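You operate a simulated robot arm through the tools that you are given. There is no shell and no other tool. Be economical: measure what you need, move in short steps, check, and stop when the job is done.

The job below is to be done with a simulated robot arm. You get a single attempt, and the scene is never put back.

## Task
Tip the pink bowl's leftover soup into the food tub and close it.
Fine: rest the red lid on the table, then click it on again; the bowl stays on the table.
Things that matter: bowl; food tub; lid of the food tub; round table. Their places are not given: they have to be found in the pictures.

It is judged by the outcome, as a careful person would: the job done as asked, and still so three seconds after it is handed in. It fails if anything else is knocked over, pushed out of place, dropped, spilled or broken. Lids that push on must go on centred and level and be pressed home; caps that screw on are set level and turned clockwise until they are tight.

## Robot
A 7-joint arm with a fingered hand, fixed in place. Base frame: the origin is at the foot of the arm, x ahead of it, y to its left, z up; the work surface is at about z = 0.76. Readings come in m, rad, newtons and seconds.
With the tool pointing down near the work surface it reaches from about 0.2 to 0.8 m from the base axis. Its first joint turns from -2.897 to 2.897 rad. Payload 4.9 kg.
The TCP is the grasp point between the finger pads, 0.032 m short of the fingertips. In the tool frame z runs along the fingers and y along their closing line. The gripper opens to 0.192 m. The gripper's body begins 0.089 m behind the TCP. The gripper is a hand of 3 fingers: y runs from the thumb to the fingers, the wrist lies at [0, 0, -0.267] in the tool frame, and closing takes about 1.5 s.
Orientation is told as [roll, pitch, yaw] about the base's x, y, z axes, in that order, counted from this pose: with the fingers straight down and closing along the base's y, the tool's x points along the base's -x, its y along +y and its z along -z.

## Interface
- The arm moves only by the tool servo_tool. Its argument "plan" is a list of rows, each a list of 2 entries, a list of its own where there are three numbers: the shift along the tool's x, y, z in m, then the turn, a rotation vector about the tool's x, y, z in rad. In form: [[[dx, dy, dz], [wx, wy, wz]], ...]. A call has 1 to 10 rows; each row is the pose to reach, as a shift and turn from the pose commanded when the call began, along the tool's axes at that moment. "jaw" is the opening, from 0 (shut) to 1 (fully open), set as the call begins (left out, the last holds). Rows are played at 5 a second. More than 0.05 m and 0.15 rad between two rows, or a gripper value outside its range, and nothing of the call is played. Where a pose cannot be reached the arm comes as near as it can. A force on the tool above 40 N (or 10 N above the force at the start of the call, whichever is more), or a blocked arm, ends the call early, and 0.2 s more pass. The fingers move at their own pace (about 0.153 m/s each) and stop on an object; they squeeze with about 33 N. The grip force told is the motor's: it shows also when the fingers shut on nothing. Time passes only in rows, and 0.2 s behind the last, so rows that repeat a pose let the fingers close. The reply holds the time, the measured pose of the TCP, the force on the tool along the base axes, the opening and the grip force, in the units named above and with some noise, with the torque about the TCP (base axes, N m) and any sound that the robot's microphone picked up, and new pictures: "show" is both (left out), scene, wrist or none.
- Cameras (640 x 400 px; columns grow to the right, rows downward): "scene" is fixed at [0.3969, -0.5013, 1.517]; the picture's right is [0.75, -0.66, 0.00], its down [-0.49, -0.56, -0.67] and it looks along [0.44, 0.50, -0.74] (base axes); focal length 349 px, centre (320, 200). "wrist" rides on the gripper at [0.08, -0.046, -0.113] in the tool frame; the picture's right is [0.50, 0.87, 0.00], its down [-0.67, 0.39, -0.63] and it looks along [-0.55, 0.32, 0.78] (tool axes); focal length 226 px, centre (320, 200).
- finger_targets(finger1, finger2, thumb_bend): sets how far each is bent, from 0 (flat) to 1 (curled in); at 0.3 the hand is open as for a grip, at 0.7 the pads meet at the TCP. One left out holds its place. A second passes; each finger stops where it meets its share of the squeeze, and holds until it gets a number again. A gripper value or a shape takes the hand back. It gives what a move gives, with no picture; readings hold the bend of each and the force on the fingers (four entries, about 0 where the hand has none), thumb and palm.
- preshape(shape): the hand has 3 fingers and takes this shape, open, in about a second: jaw (thumb against the fingers, like two jaws); tri (thumb and two fingers); tip (a fingertip pinch); poke (one finger out to press); point (the index stretched); flat (the hand flat); cup (the hand cupped); fist (a fist). The gripper value then closes the fingers along that shape, each until it touches; the sizes above hold for jaw. It gives what a move gives, with no picture.
- probe_pixels(camera, pixels): for up to 12 pixels [column, row] of the newest picture of that camera ("zoom" is the newest enlarged one), the place [x, y, z] in the base frame of the surface seen there, good to about 0.002 m. The clock stands still meanwhile.
- close_up(camera, box): a new picture of the part [left, top, right, bottom] of that camera's present view, enlarged. The clock stands still meanwhile.
- sign_off(): hands the job in; it is judged then, once.

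Go step by step. Measure first, check grasps and placings, and put right what went wrong. The budget is 80 turns and 200 pictures, counting those below and the enlarged ones. Unless the task says otherwise, let go and move clear before handing in, and close with one line.

The tools are called after ">>>" by a JSON object that holds its "name" and its "arguments". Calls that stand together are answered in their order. servo_tool: Moves the arm, as the interface text tells. Its arguments: {"type":"object","properties":{"plan":{"type":"array"},"jaw":{"type":"number"},"show":{"type":"string","enum":["both","scene","wrist","none"]}},"required":["plan"]} The other tools are called the same way: preshape (shape) gives the hand a shape; finger_targets (finger1, finger2, thumb_bend) moves the fingers one by one; probe_pixels (camera, pixels) gives the place of the surface under pixels of a picture; close_up (camera, box) takes an enlarged picture of a part of a camera's view; sign_off () hands the job in.

At the start:

```text
t: 0.0
position: [0.5336, -0.0192, 1.1882]
orientation: [0.001, 0.0, -0.001]
contact_force: [0.1, 0.4, 0.3]
torque: [0.03, 0.02, 0.01]
opening: 0.1919
finger_force: 0.1
shape: jaw
bend: [0.3, 0.3, 0.3]
finger forces: [0.0, 0.0, 0.0, 0.1, 0.1, 0.0]
```

scene: 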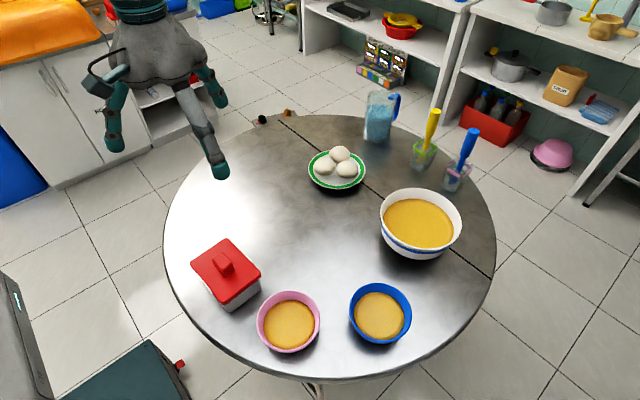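
wrist: 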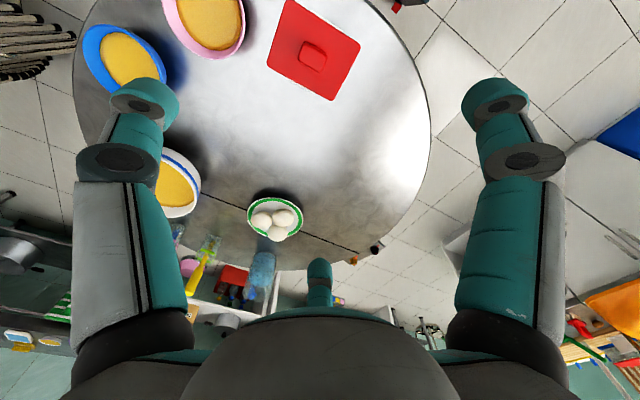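

The scene picture shows the tub with its red lid around (228,275), and the pink bowl around (290,322). I'll enlarge that area and measure it.

>>> {"name": "close_up", "arguments": {"camera": "scene", "box": [160, 220, 352, 370]}}

>>> {"name": "probe_pixels", "arguments": {"camera": "scene", "pixels": [[192, 263], [228, 239], [260, 270], [225, 305], [224, 256], [225, 268], [260, 325], [317, 320], [288, 291], [288, 350], [289, 322], [200, 230]]}}

```text
2.67 times, centred on (256, 295) of scene
```

zoom: 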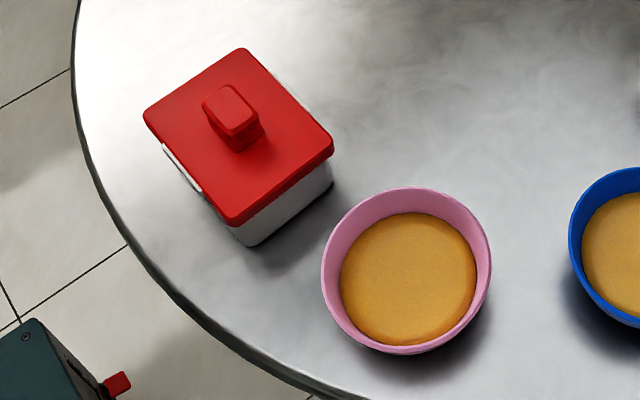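

```text
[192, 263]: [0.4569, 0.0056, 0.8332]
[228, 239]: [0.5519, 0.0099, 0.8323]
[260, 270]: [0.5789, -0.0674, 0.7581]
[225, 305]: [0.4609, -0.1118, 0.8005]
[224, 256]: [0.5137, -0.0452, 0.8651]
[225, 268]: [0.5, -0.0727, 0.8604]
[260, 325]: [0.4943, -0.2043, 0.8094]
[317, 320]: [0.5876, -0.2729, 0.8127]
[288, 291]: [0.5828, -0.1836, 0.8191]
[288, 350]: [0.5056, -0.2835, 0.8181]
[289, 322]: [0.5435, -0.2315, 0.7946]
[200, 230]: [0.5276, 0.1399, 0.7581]
```

The table is at z≈0.758, the lid top at about 0.832, and the knob top at about 0.865. I'll measure the lid, knob and bowl details from the zoomed picture.

>>> {"name": "probe_pixels", "arguments": {"camera": "zoom", "pixels": [[150, 113], [242, 54], [326, 142], [232, 217], [206, 102], [226, 87], [255, 112], [235, 130], [238, 146], [260, 132], [230, 222], [248, 242]]}}

>>> {"name": "probe_pixels", "arguments": {"camera": "zoom", "pixels": [[324, 250], [488, 245], [410, 190], [405, 349], [345, 318], [470, 205], [405, 212], [345, 260], [473, 270], [400, 340], [180, 165], [300, 190]]}}

>>> {"name": "probe_pixels", "arguments": {"camera": "scene", "pixels": [[350, 300], [411, 310], [380, 285], [380, 342], [310, 172], [335, 190], [365, 170], [170, 200], [180, 290], [382, 225], [420, 258], [250, 200]]}}

```text
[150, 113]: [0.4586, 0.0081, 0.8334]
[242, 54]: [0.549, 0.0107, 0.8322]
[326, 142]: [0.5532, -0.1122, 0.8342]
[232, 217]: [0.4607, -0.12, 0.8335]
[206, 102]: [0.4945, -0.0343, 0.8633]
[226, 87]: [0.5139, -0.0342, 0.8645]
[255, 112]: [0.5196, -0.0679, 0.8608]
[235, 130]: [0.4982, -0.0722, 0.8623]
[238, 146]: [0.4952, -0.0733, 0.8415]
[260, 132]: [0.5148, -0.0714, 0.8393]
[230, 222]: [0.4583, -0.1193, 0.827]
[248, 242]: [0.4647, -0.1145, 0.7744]
```

```text
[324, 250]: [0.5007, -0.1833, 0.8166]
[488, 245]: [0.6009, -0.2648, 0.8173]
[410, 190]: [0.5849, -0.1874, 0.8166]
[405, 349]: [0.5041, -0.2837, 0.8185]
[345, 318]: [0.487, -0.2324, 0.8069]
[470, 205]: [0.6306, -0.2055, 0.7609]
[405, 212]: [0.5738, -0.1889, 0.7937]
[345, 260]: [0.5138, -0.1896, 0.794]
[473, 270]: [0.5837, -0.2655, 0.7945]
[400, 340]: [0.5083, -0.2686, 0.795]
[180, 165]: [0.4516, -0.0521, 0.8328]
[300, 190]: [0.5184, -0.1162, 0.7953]
```

```text
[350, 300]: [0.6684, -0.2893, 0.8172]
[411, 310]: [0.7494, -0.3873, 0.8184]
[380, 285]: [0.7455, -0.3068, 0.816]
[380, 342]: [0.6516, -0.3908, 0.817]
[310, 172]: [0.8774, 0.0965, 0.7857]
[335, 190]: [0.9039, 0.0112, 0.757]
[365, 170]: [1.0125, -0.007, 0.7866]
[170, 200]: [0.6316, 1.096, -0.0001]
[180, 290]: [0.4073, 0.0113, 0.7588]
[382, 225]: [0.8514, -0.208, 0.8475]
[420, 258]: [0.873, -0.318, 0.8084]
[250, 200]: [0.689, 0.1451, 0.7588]
```

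The lid is axis-aligned at about x 0.457–0.555, y −0.120–0.011, and its knob is 0.026 × 0.038 and 0.03 tall. The bowl is centred near (0.544,−0.235) with radius about 0.063. I'll look at the hand's pinch shape before picking a lid grasp.

>>> {"name": "preshape", "arguments": {"shape": "tip"}}

>>> {"name": "servo_tool", "arguments": {"plan": [[[0, 0, 0], [0, 0, 0]]], "show": "both"}}

```text
t: 0.9
position: [0.5325, -0.0194, 1.1878]
orientation: [0.0, 0.001, -0.002]
contact_force: [0.8, 0.8, 0.5]
torque: [0.01, -0.01, 0.01]
opening: 0.1922
finger_force: 0.0
shape: tip
bend: [0.3, 0.3, 0.3]
finger forces: [0.0, 0.0, 0.0, 0.1, 0.0, 0.0]
```

```text
t: 1.3
position: [0.5343, -0.0204, 1.1881]
orientation: [0.0, 0.0, -0.002]
contact_force: [-0.4, -0.4, -0.6]
torque: [-0.01, -0.01, 0.05]
opening: 0.192
finger_force: 0.1
shape: tip
bend: [0.3, 0.3, 0.3]
finger forces: [0.1, 0.0, 0.0, 0.0, 0.0, 0.0]
```

scene: 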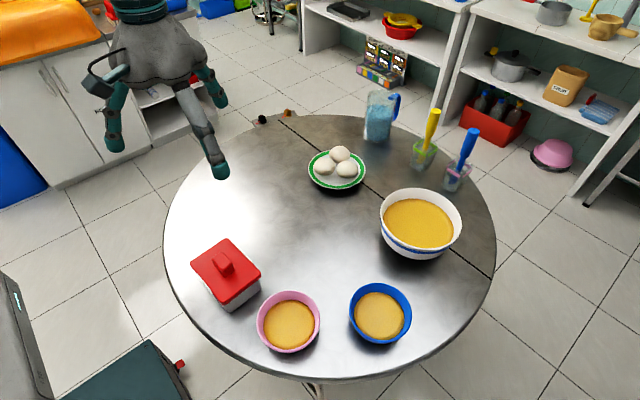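
wrist: 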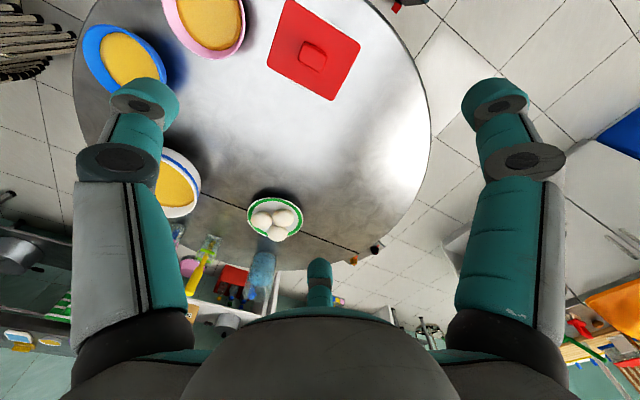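

The open "tip" shape looks the same as jaw, so I'll close it in free air and see where the fingertips meet.

>>> {"name": "servo_tool", "arguments": {"plan": [[[0, 0, 0], [0, 0, 0]], [[0, 0, 0], [0, 0, 0]], [[0, 0, 0], [0, 0, 0]], [[0, 0, 0], [0, 0, 0]], [[0, 0, 0], [0, 0, 0]], [[0, 0, 0], [0, 0, 0]], [[0, 0, 0], [0, 0, 0]], [[0, 0, 0], [0, 0, 0]]], "jaw": 0.15, "show": "both"}}

>>> {"name": "close_up", "arguments": {"camera": "scene", "box": [60, 0, 260, 200]}}

```text
t: 3.1
position: [0.5332, -0.0204, 1.1875]
orientation: [-0.001, -0.001, -0.002]
contact_force: [0.3, 0.0, -0.9]
torque: [0.0, 0.0, 0.01]
opening: 0.0292
finger_force: 0.0
shape: tip
bend: [0.76, 0.76, 0.7]
finger forces: [0.0, 0.0, 0.0, 0.1, 0.1, 0.0]
```

scene: 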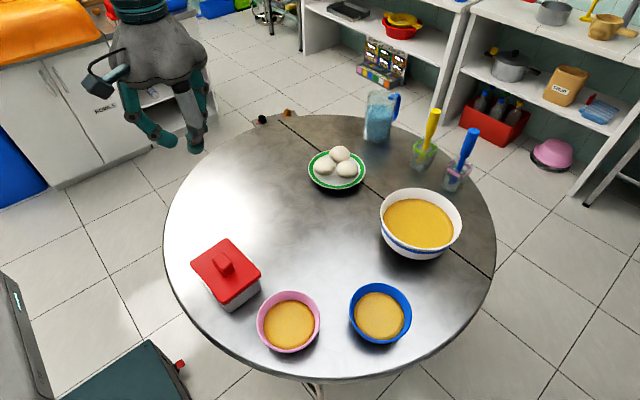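
wrist: 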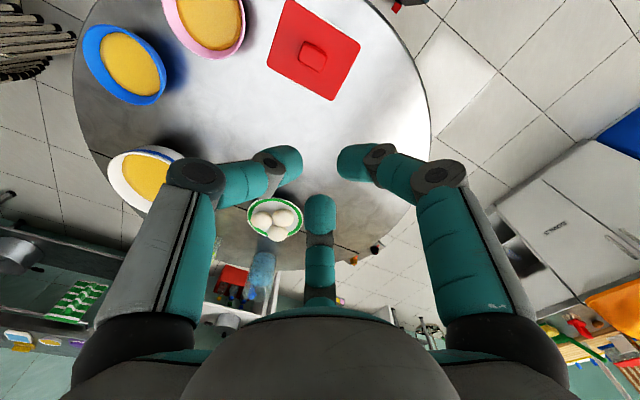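

```text
2.00 times, centred on (160, 100) of scene
```

zoom: 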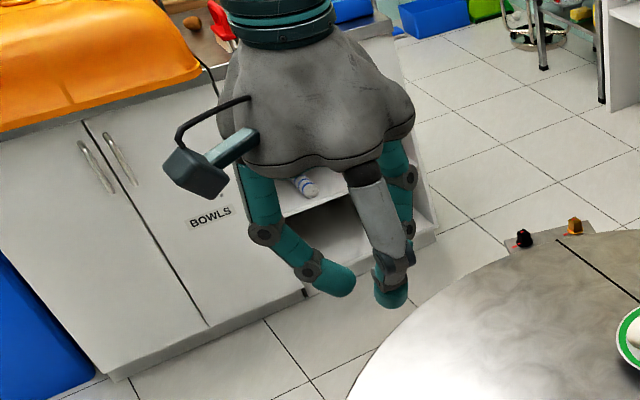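

Now the tips curl in towards each other. I'll measure their places with pixels on the fingertips in the wrist view (285,160), (355,160), (320,210).

>>> {"name": "probe_pixels", "arguments": {"camera": "wrist", "pixels": [[285, 150], [298, 160], [345, 155], [358, 150], [320, 200], [320, 225], [270, 175], [385, 165]]}}

>>> {"name": "probe_pixels", "arguments": {"camera": "zoom", "pixels": [[335, 292], [350, 280], [310, 270], [390, 303], [380, 280], [400, 285], [405, 220], [300, 260]]}}

```text
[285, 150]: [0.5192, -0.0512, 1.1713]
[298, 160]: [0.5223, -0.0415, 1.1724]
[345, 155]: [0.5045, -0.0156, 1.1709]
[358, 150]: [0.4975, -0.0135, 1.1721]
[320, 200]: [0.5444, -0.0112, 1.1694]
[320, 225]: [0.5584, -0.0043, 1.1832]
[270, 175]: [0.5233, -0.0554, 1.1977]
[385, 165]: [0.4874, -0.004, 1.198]
```

```text
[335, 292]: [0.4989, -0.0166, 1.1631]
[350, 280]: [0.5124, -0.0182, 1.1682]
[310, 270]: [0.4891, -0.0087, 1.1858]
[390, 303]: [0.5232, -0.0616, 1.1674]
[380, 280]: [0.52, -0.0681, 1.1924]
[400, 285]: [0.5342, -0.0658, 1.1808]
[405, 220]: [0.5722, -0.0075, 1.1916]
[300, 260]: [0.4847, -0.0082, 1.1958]
```

The tip shape converges like three radial fingers, so I'll compare it with the jaw shape when partly closed.

>>> {"name": "preshape", "arguments": {"shape": "jaw"}}

>>> {"name": "servo_tool", "arguments": {"plan": [[[0, 0, 0], [0, 0, 0]], [[0, 0, 0], [0, 0, 0]], [[0, 0, 0], [0, 0, 0]], [[0, 0, 0], [0, 0, 0]], [[0, 0, 0], [0, 0, 0]], [[0, 0, 0], [0, 0, 0]], [[0, 0, 0], [0, 0, 0]], [[0, 0, 0], [0, 0, 0]]], "jaw": 0.15, "show": "wrist"}}

>>> {"name": "close_up", "arguments": {"camera": "scene", "box": [60, 0, 260, 200]}}

```text
t: 4.0
position: [0.5336, -0.0198, 1.189]
orientation: [0.0, -0.001, -0.002]
contact_force: [-0.5, 0.3, 0.1]
torque: [-0.05, 0.0, -0.01]
opening: 0.1919
finger_force: 0.1
shape: jaw
bend: [0.3, 0.3, 0.3]
finger forces: [0.1, 0.0, 0.1, 0.1, 0.1, 0.0]
```

```text
t: 5.8
position: [0.5341, -0.0204, 1.1884]
orientation: [-0.001, -0.002, -0.004]
contact_force: [0.4, 0.6, 0.6]
torque: [-0.01, -0.01, 0.03]
opening: 0.0291
finger_force: 0.2
shape: jaw
bend: [0.76, 0.76, 0.7]
finger forces: [0.1, 0.1, 0.1, 0.0, 0.0, 0.0]
```

wrist: 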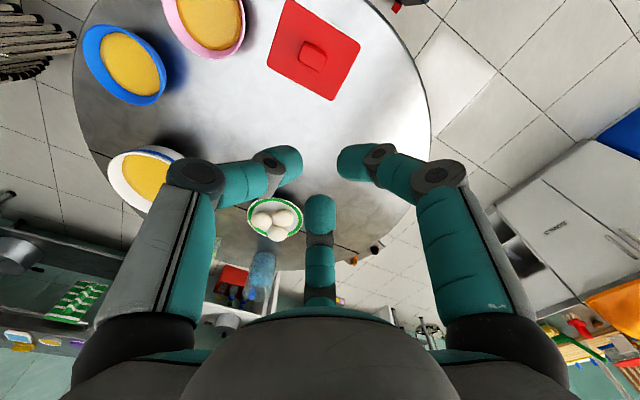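

```text
2.00 times, centred on (160, 100) of scene
```

zoom: 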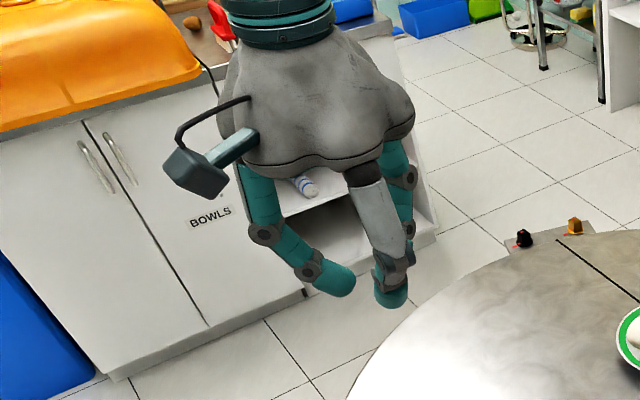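

Both shapes close as three fingers spaced about 120°, with the thumb at −y. That means no yaw suits the knob, because the thumb meets its short face and the fingers meet its long faces. I'll move above the knob with the hand half open.

>>> {"name": "servo_tool", "arguments": {"plan": [[[0.006, -0.007, 0.04], [0, 0, 0]], [[0.014, -0.016, 0.085], [0, 0, 0]], [[0.02, -0.024, 0.13], [0, 0, 0]], [[0.026, -0.031, 0.175], [0, 0, 0]], [[0.028, -0.033, 0.22], [0, 0, 0]], [[0.028, -0.033, 0.255], [0, 0, 0]], [[0.028, -0.033, 0.265], [0, 0, 0]]], "jaw": 0.55}}

>>> {"name": "close_up", "arguments": {"camera": "scene", "box": [150, 160, 310, 320]}}

```text
t: 7.4
position: [0.5076, -0.0557, 0.9221]
orientation: [-0.001, -0.001, -0.002]
contact_force: [-0.3, 0.0, 0.0]
torque: [-0.03, 0.03, -0.02]
opening: 0.1053
finger_force: 0.1
shape: jaw
bend: [0.34, 0.34, 0.7]
finger forces: [0.0, 0.0, 0.0, 0.0, 0.0, 0.1]
```

scene: 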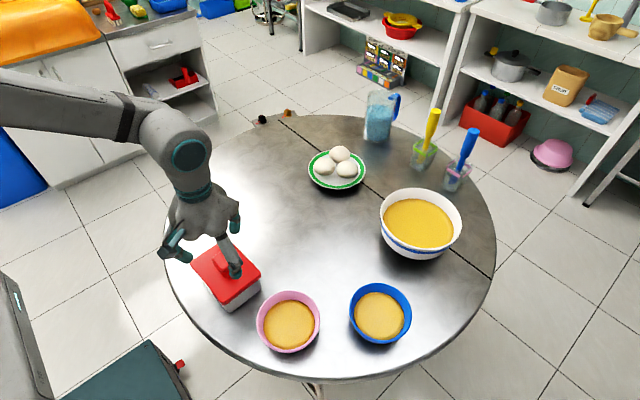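
wrist: 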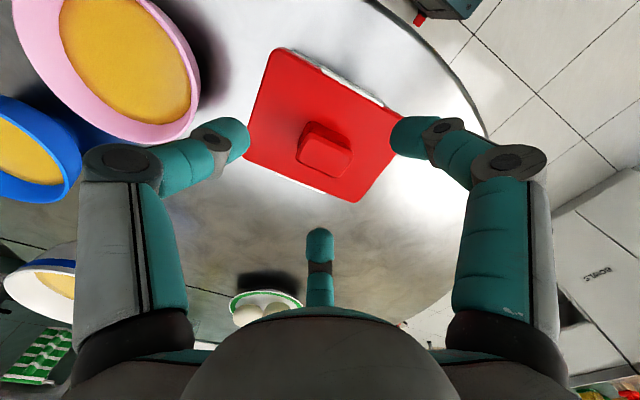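

```text
2.50 times, centred on (230, 240) of scene
```

zoom: 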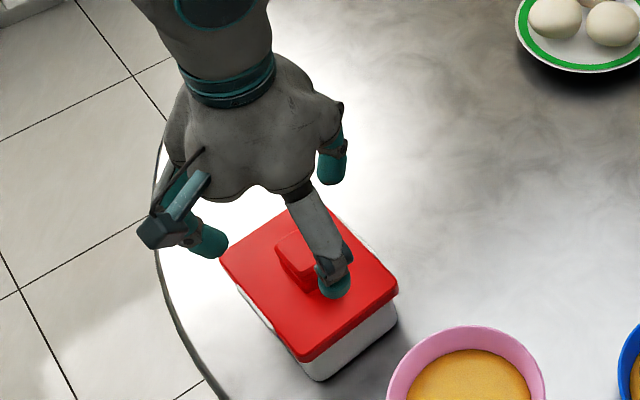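

Thumb is already bent to 0.7 and may land on the knob. I'll open the thumb and fingers evenly with finger targets before lowering.

>>> {"name": "finger_targets", "arguments": {"finger1": 0.5, "finger2": 0.5, "thumb_bend": 0.5}}

>>> {"name": "close_up", "arguments": {"camera": "scene", "box": [150, 160, 310, 320]}}

>>> {"name": "close_up", "arguments": {"camera": "wrist", "box": [160, 40, 480, 260]}}

```text
t: 8.4
position: [0.5074, -0.0535, 0.9232]
orientation: [0.001, 0.001, -0.002]
contact_force: [-0.4, 0.9, 0.5]
torque: [0.01, -0.01, -0.03]
opening: 0.0844
finger_force: 0.1
shape: fingers
bend: [0.5, 0.5, 0.5]
finger forces: [0.0, 0.0, 0.0, 0.0, 0.1, 0.0]
```

```text
2.50 times, centred on (230, 240) of scene
```

zoom: 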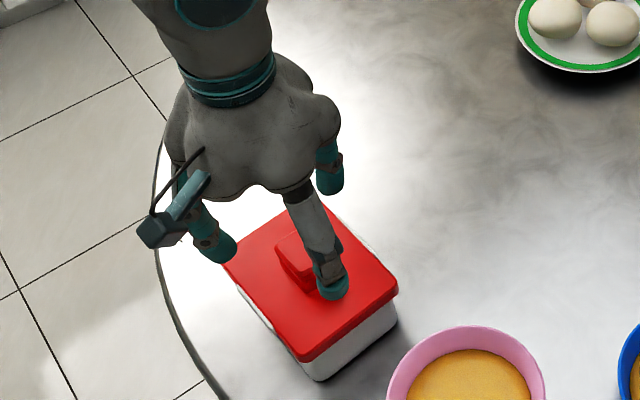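

```text
1.82 times, centred on (320, 150) of wrist
```

zoom: 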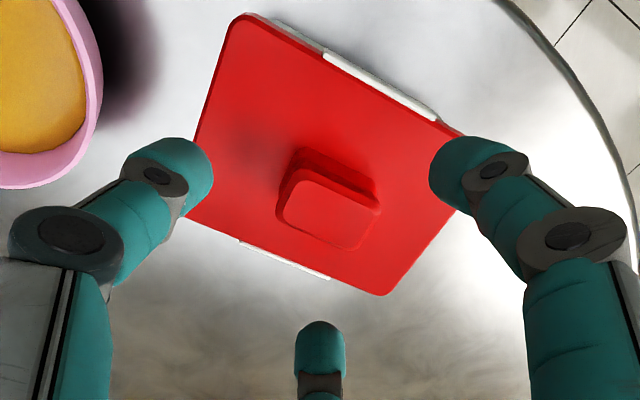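

Fingers are now evenly open around the knob. I'll lower to TCP z≈0.872, which puts the tips about 7 mm above the lid, and look.

>>> {"name": "servo_tool", "arguments": {"plan": [[[0, 0, 0.025], [0, 0, 0]], [[0.001, 0, 0.05], [0, 0, 0]]]}}

>>> {"name": "close_up", "arguments": {"camera": "scene", "box": [170, 190, 290, 310]}}

```text
t: 9.0
position: [0.5062, -0.0551, 0.8764]
orientation: [0.0, -0.009, -0.001]
contact_force: [-2.3, -1.3, 29.7]
torque: [0.52, 1.33, 0.06]
opening: 0.0857
finger_force: 14.8
shape: fingers
bend: [0.48, 0.5, 0.5]
finger forces: [24.0, 0.9, 0.0, 0.1, 4.8, 0.1]
```

scene: 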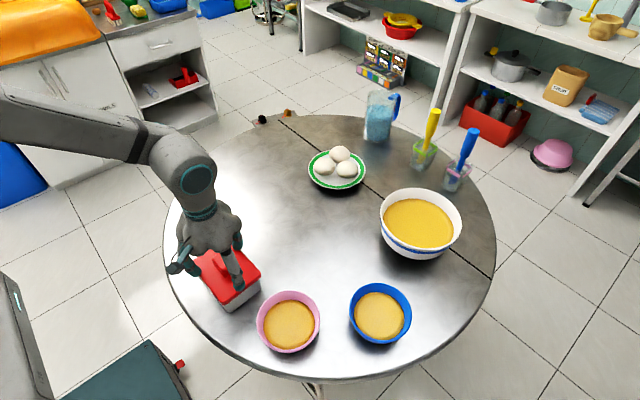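
wrist: 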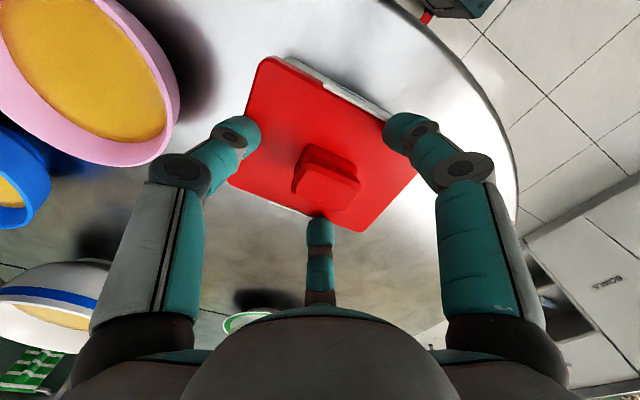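

```text
3.33 times, centred on (230, 250) of scene
```

zoom: 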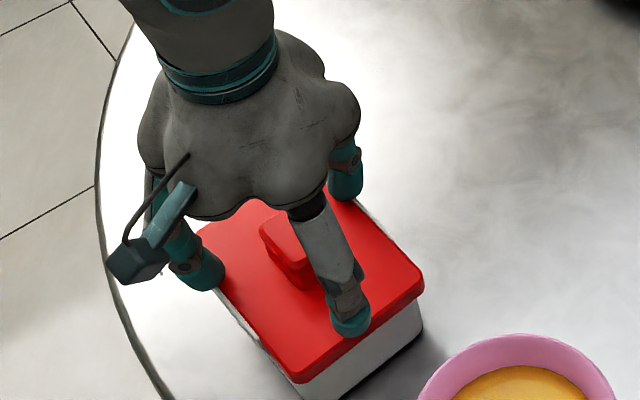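

Fingertips touched the lid with about 30 N, so at this bend they reach about 40 mm below the TCP. I'll back up 10 mm and bend the fingers more.

>>> {"name": "servo_tool", "arguments": {"plan": [[[0, 0, -0.01], [0, 0, 0]]], "show": "none"}}

>>> {"name": "finger_targets", "arguments": {"finger1": 0.62, "finger2": 0.62, "thumb_bend": 0.6}}

>>> {"name": "close_up", "arguments": {"camera": "scene", "box": [170, 190, 290, 310]}}

>>> {"name": "close_up", "arguments": {"camera": "wrist", "box": [160, 40, 480, 260]}}

```text
t: 9.4
position: [0.5035, -0.0544, 0.8819]
orientation: [0.001, 0.002, -0.002]
contact_force: [-0.8, 0.4, 0.3]
torque: [0.0, 0.01, -0.03]
opening: 0.0844
finger_force: 0.2
shape: fingers
bend: [0.5, 0.5, 0.5]
finger forces: [0.0, 0.0, 0.0, 0.1, 0.0, 0.0]
```

```text
t: 10.4
position: [0.5058, -0.0548, 0.8832]
orientation: [0.0, -0.001, -0.003]
contact_force: [1.0, -0.4, 0.3]
torque: [0.01, 0.02, -0.01]
opening: 0.0384
finger_force: 0.4
shape: fingers
bend: [0.62, 0.62, 0.6]
finger forces: [0.0, 0.2, 0.1, 0.1, 0.0, 0.0]
```

```text
3.33 times, centred on (230, 250) of scene
```

zoom: 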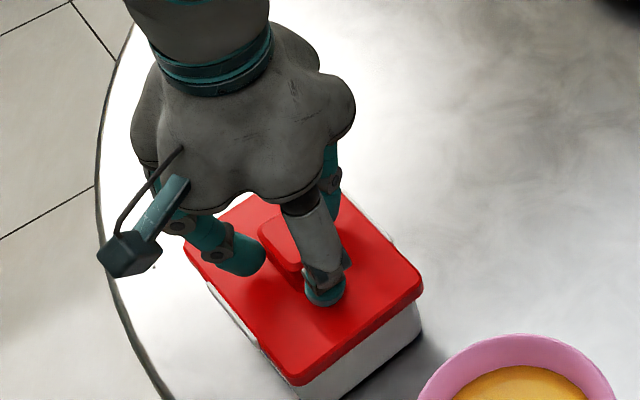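

```text
1.82 times, centred on (320, 150) of wrist
```

zoom: 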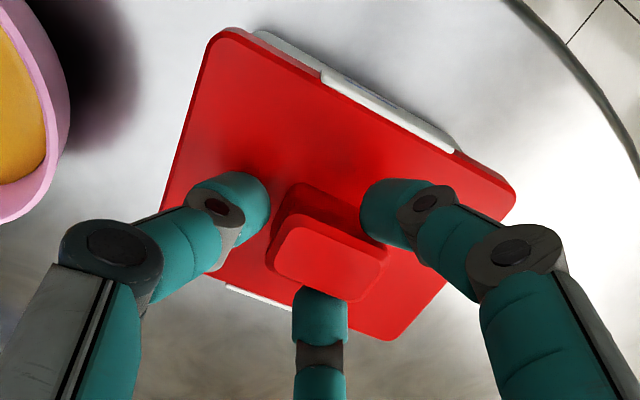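

The three tips now flank the knob. I'll lower 8 mm and squeeze.

>>> {"name": "servo_tool", "arguments": {"plan": [[[0, 0, 0.005], [0, 0, 0]], [[0, 0, 0.008], [0, 0, 0]]], "show": "none"}}

>>> {"name": "finger_targets", "arguments": {"finger1": 0.8, "finger2": 0.8, "thumb_bend": 0.8}}

>>> {"name": "close_up", "arguments": {"camera": "wrist", "box": [160, 40, 480, 260]}}

>>> {"name": "close_up", "arguments": {"camera": "scene", "box": [170, 190, 290, 310]}}

```text
t: 11.0
position: [0.5044, -0.054, 0.8745]
orientation: [-0.001, 0.001, -0.002]
contact_force: [0.3, -0.9, 0.2]
torque: [0.0, 0.0, 0.0]
opening: 0.0386
finger_force: 0.5
shape: fingers
bend: [0.62, 0.62, 0.6]
finger forces: [0.1, 0.6, 0.1, 0.0, 0.0, 0.0]
```

```text
t: 12.0
position: [0.5043, -0.0533, 0.8757]
orientation: [-0.001, 0.001, -0.002]
contact_force: [-1.1, -2.3, 6.2]
torque: [0.3, -0.28, -0.04]
opening: 0.0216
finger_force: 30.5
shape: fingers
bend: [0.64, 0.62, 0.66]
finger forces: [14.3, 26.8, 0.0, 0.1, 19.8, 0.0]
```

```text
1.82 times, centred on (320, 150) of wrist
```

zoom: 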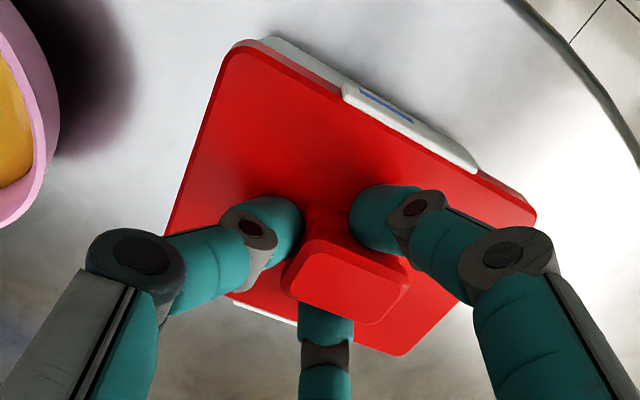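

```text
3.33 times, centred on (230, 250) of scene
```

zoom: 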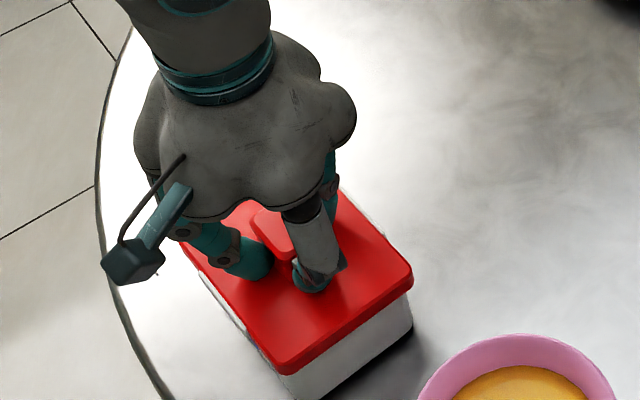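

All three fingers grip the knob (14, 27 and 20 N). I'll lift gently in small steps and see whether the lid comes off or carries the tub up.

>>> {"name": "servo_tool", "arguments": {"plan": [[[0, 0, -0.003], [0, 0, 0]], [[0, 0, -0.006], [0, 0, 0]], [[0, 0, -0.009], [0, 0, 0]], [[0, 0, -0.012], [0, 0, 0]]], "show": "scene"}}

>>> {"name": "close_up", "arguments": {"camera": "scene", "box": [170, 190, 290, 310]}}

```text
t: 13.0
position: [0.505, -0.0521, 0.8871]
orientation: [0.001, -0.001, -0.002]
contact_force: [0.4, 0.0, 0.7]
torque: [0.11, -0.08, 0.03]
opening: 0.019
finger_force: 25.0
shape: fingers
bend: [0.63, 0.62, 0.67]
finger forces: [14.4, 16.4, 0.1, 0.0, 19.6, 0.0]
```

scene: 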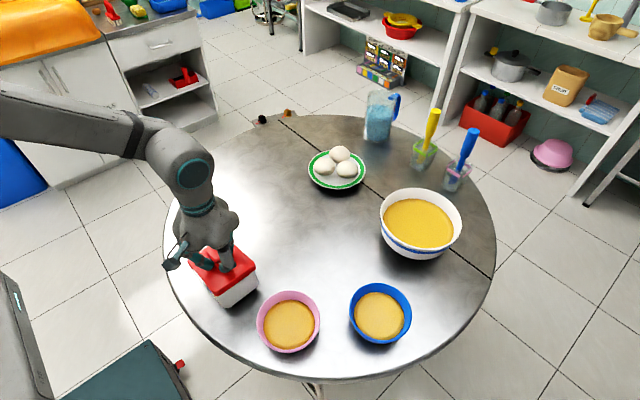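

```text
3.33 times, centred on (230, 250) of scene
```

zoom: 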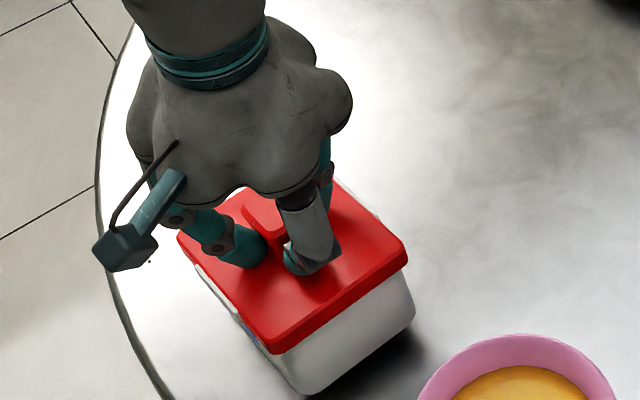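

I need to know whether the tub rose along with the lid, so I'll probe the tub's lower corner and the lid edge.

>>> {"name": "probe_pixels", "arguments": {"camera": "zoom", "pixels": [[400, 240], [275, 348], [280, 358], [308, 390], [320, 380], [400, 290], [412, 318], [300, 340], [400, 275]]}}

>>> {"name": "close_up", "arguments": {"camera": "scene", "box": [180, 240, 270, 310]}}

>>> {"name": "close_up", "arguments": {"camera": "wrist", "box": [160, 40, 480, 260]}}

```text
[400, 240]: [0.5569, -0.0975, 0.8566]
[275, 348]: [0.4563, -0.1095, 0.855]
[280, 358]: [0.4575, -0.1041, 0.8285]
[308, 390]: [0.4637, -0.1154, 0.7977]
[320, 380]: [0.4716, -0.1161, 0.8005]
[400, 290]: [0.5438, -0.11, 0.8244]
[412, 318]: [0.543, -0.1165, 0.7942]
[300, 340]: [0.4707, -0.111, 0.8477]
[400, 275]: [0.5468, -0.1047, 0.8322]
```

```text
5.71 times, centred on (225, 275) of scene
```

zoom: 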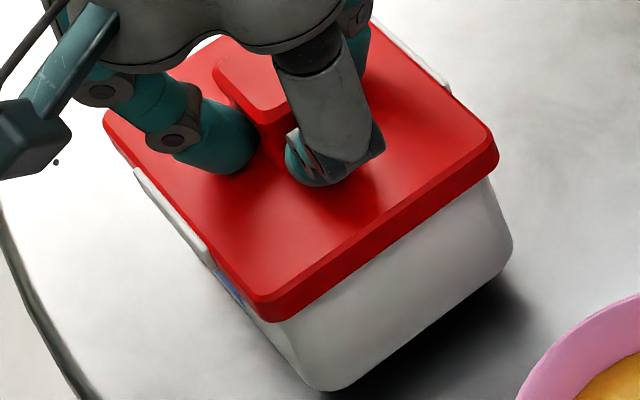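

```text
1.82 times, centred on (320, 150) of wrist
```

zoom: 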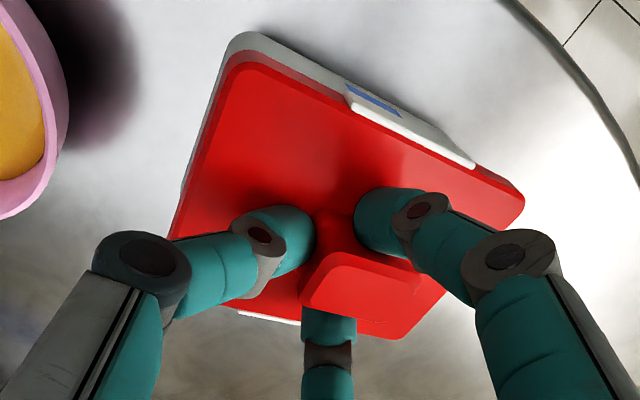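

The lid tilted or rose; the bars at its sides could be clips. I'll enlarge the tub tightly and probe its bottom edge and side bar.

>>> {"name": "close_up", "arguments": {"camera": "scene", "box": [180, 240, 270, 310]}}

>>> {"name": "probe_pixels", "arguments": {"camera": "zoom", "pixels": [[108, 120], [262, 298], [492, 158], [270, 316], [325, 385], [505, 262], [140, 178], [205, 255], [235, 290], [420, 240], [400, 320], [430, 80]]}}

```text
5.71 times, centred on (225, 275) of scene
```

zoom: 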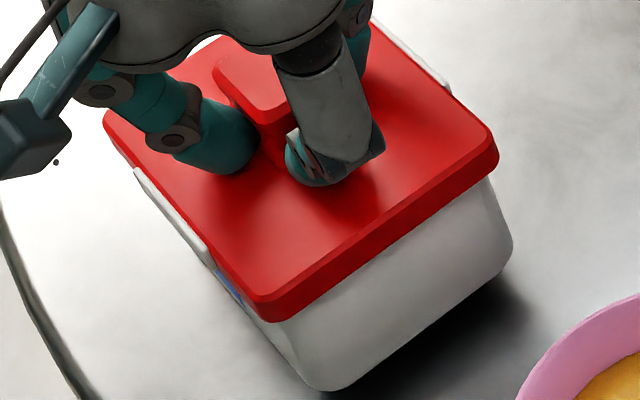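

```text
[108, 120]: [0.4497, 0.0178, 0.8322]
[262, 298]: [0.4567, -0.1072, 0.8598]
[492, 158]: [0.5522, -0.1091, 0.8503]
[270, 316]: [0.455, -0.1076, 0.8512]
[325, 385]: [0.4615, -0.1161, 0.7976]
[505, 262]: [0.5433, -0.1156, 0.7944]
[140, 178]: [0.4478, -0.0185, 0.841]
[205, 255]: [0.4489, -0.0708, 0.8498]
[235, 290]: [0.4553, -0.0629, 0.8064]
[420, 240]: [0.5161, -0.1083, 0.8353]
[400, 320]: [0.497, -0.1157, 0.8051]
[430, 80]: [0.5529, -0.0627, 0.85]
```

The tub rose with the lid (its −y bottom edge is at about 0.79), so the lid is still held on. I'll set it back down and look closely at the white side bars.

>>> {"name": "servo_tool", "arguments": {"plan": [[[0, 0, 0.004], [0, 0, 0]], [[0, 0, 0.008], [0, 0, 0]], [[0, 0, 0.011], [0, 0, 0]]], "show": "none"}}

>>> {"name": "close_up", "arguments": {"camera": "wrist", "box": [240, 30, 460, 170]}}

>>> {"name": "close_up", "arguments": {"camera": "scene", "box": [180, 240, 270, 310]}}

```text
t: 13.8
position: [0.5051, -0.0533, 0.8754]
orientation: [-0.001, -0.001, -0.002]
contact_force: [-0.7, -1.8, 7.6]
torque: [0.45, -0.38, -0.06]
opening: 0.0189
finger_force: 31.8
shape: fingers
bend: [0.64, 0.62, 0.67]
finger forces: [12.6, 31.5, 0.0, 0.0, 19.5, 0.1]
```

```text
2.86 times, centred on (350, 100) of wrist
```

zoom: 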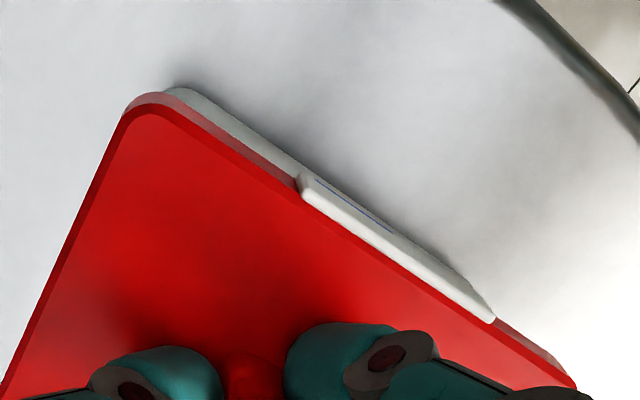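

```text
5.71 times, centred on (225, 275) of scene
```

zoom: 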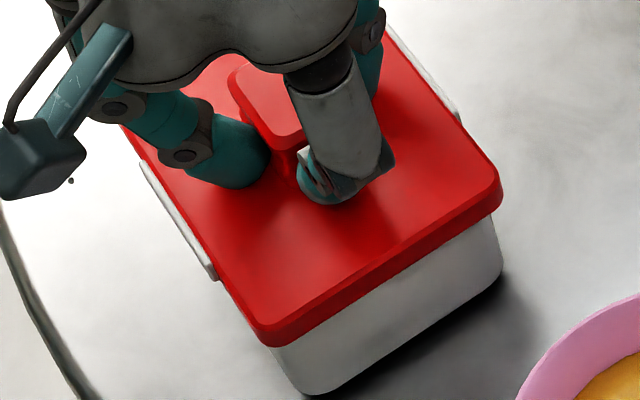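

Bars sit along the lid's ±x edges. I'll measure the −x one closely from both views before letting go.

>>> {"name": "probe_pixels", "arguments": {"camera": "zoom", "pixels": [[145, 168], [180, 215], [208, 262], [214, 278], [176, 228], [140, 160], [182, 210], [222, 290], [455, 105], [400, 45], [265, 350], [300, 385]]}}

>>> {"name": "close_up", "arguments": {"camera": "wrist", "box": [320, 70, 430, 150]}}

>>> {"name": "probe_pixels", "arguments": {"camera": "zoom", "pixels": [[150, 130], [200, 190], [160, 160], [300, 230], [280, 200], [420, 300], [400, 320], [250, 180]]}}

```text
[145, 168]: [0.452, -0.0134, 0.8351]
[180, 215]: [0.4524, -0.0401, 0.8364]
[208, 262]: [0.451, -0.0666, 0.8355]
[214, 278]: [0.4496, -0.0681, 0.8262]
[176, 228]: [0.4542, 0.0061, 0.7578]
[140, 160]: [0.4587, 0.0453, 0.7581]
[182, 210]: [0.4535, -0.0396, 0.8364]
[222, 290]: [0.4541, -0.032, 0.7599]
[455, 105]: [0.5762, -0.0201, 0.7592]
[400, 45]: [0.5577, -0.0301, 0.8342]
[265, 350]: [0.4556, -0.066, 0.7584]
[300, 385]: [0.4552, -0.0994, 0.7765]
```

```text
5.00 times, centred on (375, 110) of wrist
```

zoom: 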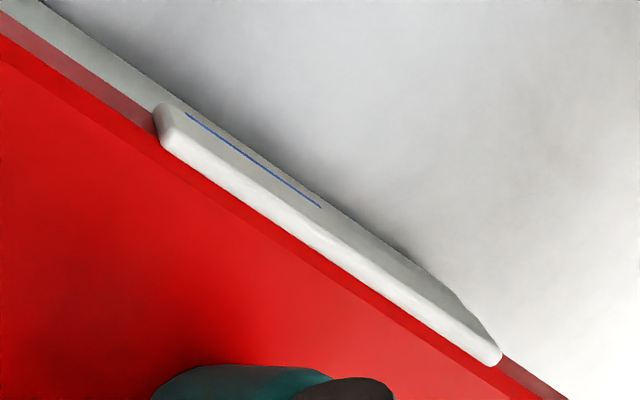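

```text
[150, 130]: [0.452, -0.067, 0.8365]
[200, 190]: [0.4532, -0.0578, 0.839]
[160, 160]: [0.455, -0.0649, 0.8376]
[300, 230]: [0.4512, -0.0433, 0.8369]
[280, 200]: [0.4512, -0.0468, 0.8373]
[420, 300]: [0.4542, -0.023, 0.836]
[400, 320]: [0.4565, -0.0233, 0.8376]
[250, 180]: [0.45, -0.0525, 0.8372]
```

The white bar at x≈0.450–0.457 rises about 3 mm above the lid and looks like a clip hooked over its edge. I'll let go, lift, and tilt the wrist camera to see the −x side.

>>> {"name": "finger_targets", "arguments": {"finger1": 0.55, "finger2": 0.55, "thumb_bend": 0.52}}

>>> {"name": "servo_tool", "arguments": {"plan": [[[0, 0, -0.03], [0, 0, 0]], [[0, 0, -0.07], [0, 0, 0]], [[0.02, 0, -0.1], [0, -0.12, 0]], [[0.05, 0, -0.11], [0, -0.26, 0]], [[0.08, 0, -0.11], [0, -0.4, 0]], [[0.11, 0, -0.11], [0, -0.54, 0]], [[0.14, 0, -0.11], [0, -0.68, 0]]], "show": "both"}}

```text
t: 14.8
position: [0.5063, -0.0525, 0.8766]
orientation: [0.0, -0.001, -0.001]
contact_force: [1.3, 2.0, 10.6]
torque: [-0.2, -0.09, 0.04]
opening: 0.0649
finger_force: 5.0
shape: fingers
bend: [0.56, 0.56, 0.53]
finger forces: [1.1, 2.3, 0.0, 0.1, 6.8, 0.1]
```

```text
t: 16.4
position: [0.3631, -0.0534, 0.9755]
orientation: [-0.005, -0.652, 0.003]
contact_force: [0.5, 0.5, 3.4]
torque: [-0.06, 0.21, 0.01]
opening: 0.0695
finger_force: 0.1
shape: fingers
bend: [0.55, 0.55, 0.52]
finger forces: [0.1, 0.1, 0.0, 0.0, 0.1, 0.0]
```

scene: 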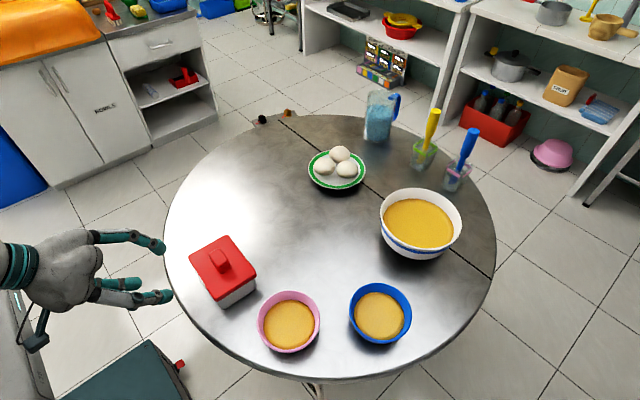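
wrist: 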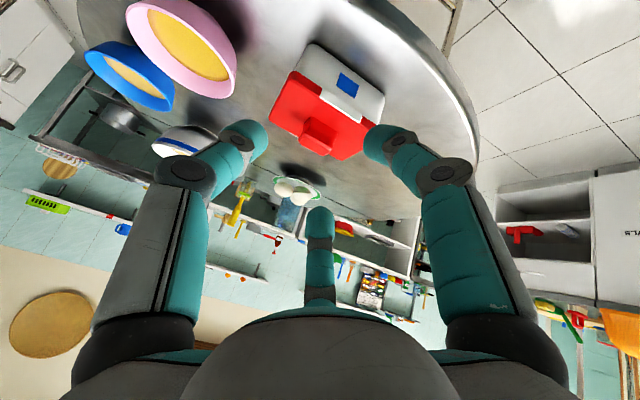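

>>> {"name": "close_up", "arguments": {"camera": "wrist", "box": [255, 30, 415, 170]}}

>>> {"name": "probe_pixels", "arguments": {"camera": "wrist", "pixels": [[305, 48], [350, 95], [322, 82], [338, 75], [384, 100], [380, 115], [355, 88], [318, 145], [310, 60]]}}

>>> {"name": "close_up", "arguments": {"camera": "scene", "box": [180, 225, 276, 315]}}

```text
2.86 times, centred on (335, 100) of wrist
```

zoom: 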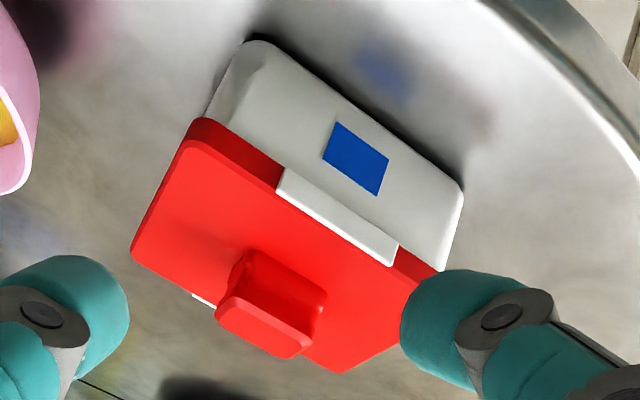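

```text
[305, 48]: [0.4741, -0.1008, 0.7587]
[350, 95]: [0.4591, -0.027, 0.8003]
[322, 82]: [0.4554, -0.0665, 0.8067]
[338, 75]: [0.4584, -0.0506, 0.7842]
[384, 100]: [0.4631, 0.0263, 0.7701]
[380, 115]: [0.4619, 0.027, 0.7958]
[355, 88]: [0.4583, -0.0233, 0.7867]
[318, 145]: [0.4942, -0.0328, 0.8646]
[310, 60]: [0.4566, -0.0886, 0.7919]
```

```text
4.44 times, centred on (228, 270) of scene
```

zoom: 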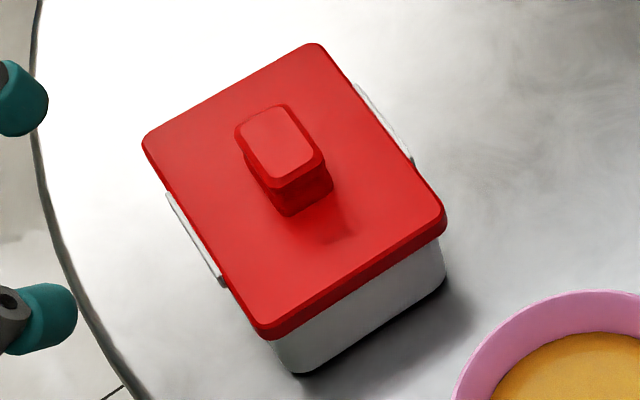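

Now the view shows a short white flap at the lid's edge above the tub's blue label. I'll measure the flap's outline to judge if it is a latch that swings.

>>> {"name": "close_up", "arguments": {"camera": "wrist", "box": [305, 60, 375, 110]}}

>>> {"name": "close_up", "arguments": {"camera": "wrist", "box": [310, 75, 370, 125]}}

>>> {"name": "probe_pixels", "arguments": {"camera": "zoom", "pixels": [[100, 120], [90, 145], [200, 180], [190, 210], [300, 240], [300, 270], [400, 300], [400, 330], [200, 150], [300, 200], [440, 340], [150, 100]]}}

```text
8.00 times, centred on (340, 85) of wrist
```

zoom: 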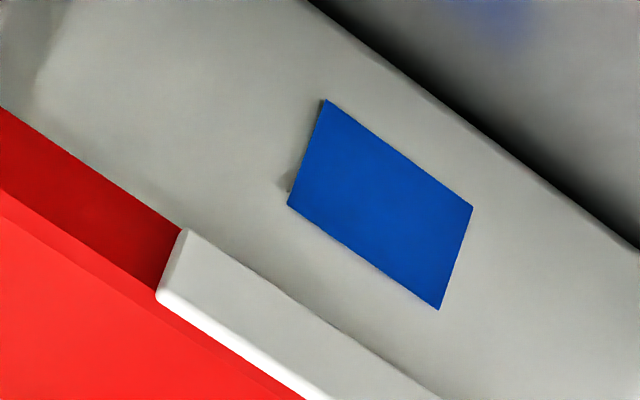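

```text
8.00 times, centred on (340, 100) of wrist
```

zoom: 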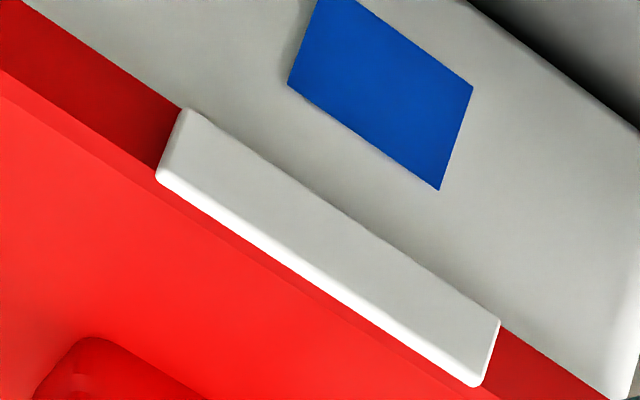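

```text
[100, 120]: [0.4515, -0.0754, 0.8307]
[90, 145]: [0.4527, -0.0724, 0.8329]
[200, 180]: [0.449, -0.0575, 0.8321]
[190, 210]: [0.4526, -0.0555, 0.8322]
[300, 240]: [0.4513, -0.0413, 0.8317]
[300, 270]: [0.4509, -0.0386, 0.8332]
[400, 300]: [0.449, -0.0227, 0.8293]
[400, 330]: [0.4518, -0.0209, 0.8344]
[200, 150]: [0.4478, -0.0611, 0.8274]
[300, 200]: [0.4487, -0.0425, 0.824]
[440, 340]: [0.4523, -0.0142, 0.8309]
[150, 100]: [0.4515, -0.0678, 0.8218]
```

The flap looks like a fixed tab about 16 mm tall on the lid's skirt, so this is most likely a plain snap fit. My first grip also had fingertips pressing on the lid, which tilted it. I'll go back upright and re-measure the tub, which shifted slightly.

>>> {"name": "close_up", "arguments": {"camera": "scene", "box": [180, 225, 276, 315]}}

>>> {"name": "probe_pixels", "arguments": {"camera": "zoom", "pixels": [[147, 140], [315, 48], [442, 218], [265, 325], [238, 135], [285, 108], [322, 155], [275, 180], [285, 210], [330, 185], [285, 368], [440, 275]]}}

>>> {"name": "servo_tool", "arguments": {"plan": [[[0, 0, 0], [0, 0.13, 0]], [[0, 0, 0], [0, 0.27, 0]], [[0, 0, 0], [0, 0.4, 0]], [[0, 0, 0], [0, 0.53, 0]], [[0, 0, 0], [0, 0.65, 0]], [[0, 0, 0], [0, 0.68, 0]]], "show": "none"}}

```text
4.44 times, centred on (228, 270) of scene
```

zoom: 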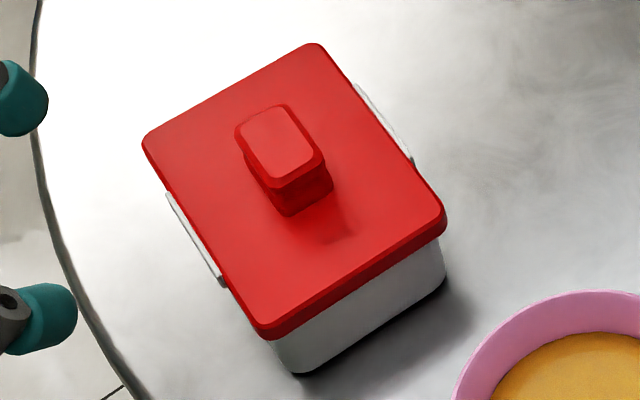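

```text
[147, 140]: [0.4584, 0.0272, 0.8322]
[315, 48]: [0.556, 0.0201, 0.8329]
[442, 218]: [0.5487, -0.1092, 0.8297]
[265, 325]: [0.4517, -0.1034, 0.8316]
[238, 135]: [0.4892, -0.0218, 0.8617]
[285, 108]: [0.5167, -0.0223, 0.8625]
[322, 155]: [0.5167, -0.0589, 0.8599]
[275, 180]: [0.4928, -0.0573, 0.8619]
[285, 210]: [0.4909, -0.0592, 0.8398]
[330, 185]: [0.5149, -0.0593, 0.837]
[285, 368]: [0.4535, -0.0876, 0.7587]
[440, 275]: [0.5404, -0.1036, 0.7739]
```

```text
t: 17.8
position: [0.3652, -0.0528, 0.9853]
orientation: [0.001, 0.002, -0.001]
contact_force: [0.8, 0.2, -0.3]
torque: [-0.03, 0.01, 0.0]
opening: 0.0693
finger_force: 0.0
shape: fingers
bend: [0.55, 0.55, 0.52]
finger forces: [0.1, 0.0, 0.0, 0.1, 0.0, 0.0]
```

The knob is now at (0.5035,−0.0405), with the tub turned by about −0.05 rad. The last grip settled with the knob 13 mm to +y of the TCP, so I'll place the TCP at (0.5035,−0.0535,0.883), yawed to match, and grip again.

>>> {"name": "servo_tool", "arguments": {"plan": [[[-0.04, 0, 0], [0, 0, 0.02]], [[-0.08, 0, 0], [0, 0, 0.05]], [[-0.12, 0, 0.01], [0, 0, 0.05]], [[-0.1385, 0, 0.04], [0, 0, 0.05]], [[-0.1385, 0, 0.08], [0, 0, 0.05]], [[-0.1385, 0, 0.102], [0, 0, 0.05]]], "show": "none"}}

>>> {"name": "finger_targets", "arguments": {"finger1": 0.62, "finger2": 0.62, "thumb_bend": 0.62}}

>>> {"name": "finger_targets", "arguments": {"finger1": 0.8, "finger2": 0.8, "thumb_bend": 0.8}}

>>> {"name": "close_up", "arguments": {"camera": "wrist", "box": [160, 40, 480, 260]}}

>>> {"name": "close_up", "arguments": {"camera": "scene", "box": [180, 225, 276, 315]}}

```text
t: 19.2
position: [0.5026, -0.0533, 0.885]
orientation: [-0.001, 0.001, -0.05]
contact_force: [0.0, 0.1, 0.4]
torque: [0.0, 0.01, 0.0]
opening: 0.0695
finger_force: 0.1
shape: fingers
bend: [0.55, 0.55, 0.52]
finger forces: [0.1, 0.0, 0.0, 0.0, 0.0, 0.0]
```

```text
t: 20.2
position: [0.5035, -0.0533, 0.885]
orientation: [0.001, 0.001, -0.051]
contact_force: [-0.2, 0.7, -0.2]
torque: [0.01, -0.02, 0.02]
opening: 0.0341
finger_force: 0.3
shape: fingers
bend: [0.62, 0.62, 0.62]
finger forces: [0.1, 0.3, 0.0, 0.0, 0.0, 0.0]
```

```text
t: 21.2
position: [0.5028, -0.0538, 0.886]
orientation: [0.002, 0.001, -0.051]
contact_force: [0.6, -1.6, 3.6]
torque: [0.18, 0.03, 0.04]
opening: 0.016
finger_force: 21.4
shape: fingers
bend: [0.64, 0.63, 0.72]
finger forces: [13.2, 13.3, 0.0, 0.1, 15.9, 0.0]
```

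```text
1.82 times, centred on (320, 150) of wrist
```

zoom: 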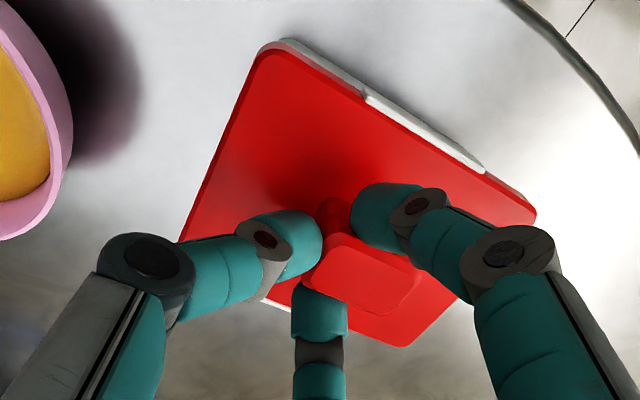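

```text
4.44 times, centred on (228, 270) of scene
```

zoom: 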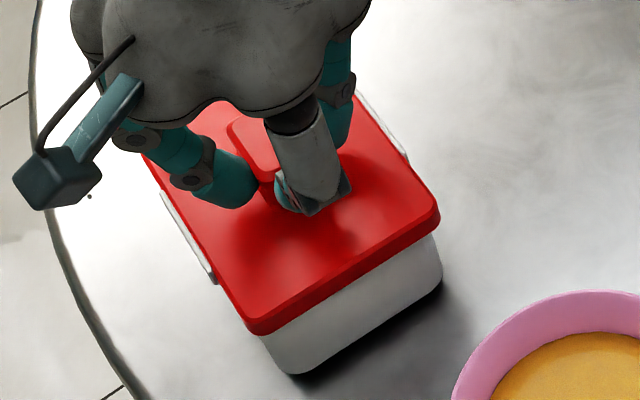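

Balanced grip now (13, 13 and 16 N). I'll lift 25 mm slowly and check.

>>> {"name": "servo_tool", "arguments": {"plan": [[[0, 0, -0.004], [0, 0, 0]], [[0, 0, -0.008], [0, 0, 0]], [[0, 0, -0.012], [0, 0, 0]], [[0, 0, -0.016], [0, 0, 0]], [[0, 0, -0.02], [0, 0, 0]], [[0, 0, -0.025], [0, 0, 0]]], "show": "wrist"}}

>>> {"name": "close_up", "arguments": {"camera": "scene", "box": [180, 225, 276, 315]}}

```text
t: 22.6
position: [0.5027, -0.0538, 0.9107]
orientation: [0.001, -0.001, -0.051]
contact_force: [0.5, -0.1, -0.3]
torque: [0.01, 0.01, 0.0]
opening: 0.0122
finger_force: 15.0
shape: fingers
bend: [0.64, 0.64, 0.78]
finger forces: [10.2, 10.1, 0.1, 0.1, 9.5, 0.0]
```

wrist: 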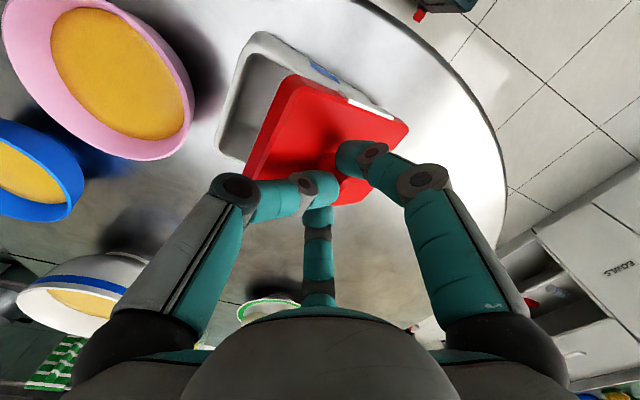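

```text
4.44 times, centred on (228, 270) of scene
```

zoom: 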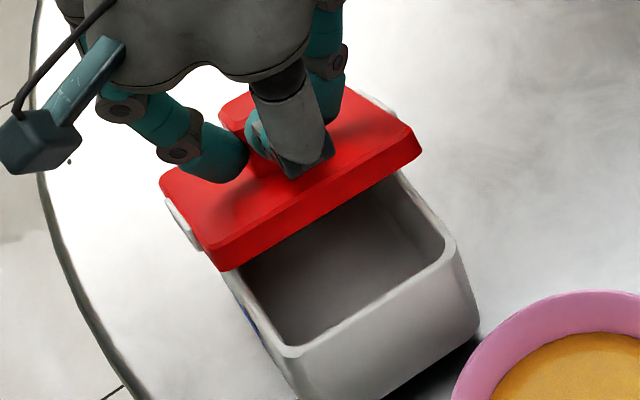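

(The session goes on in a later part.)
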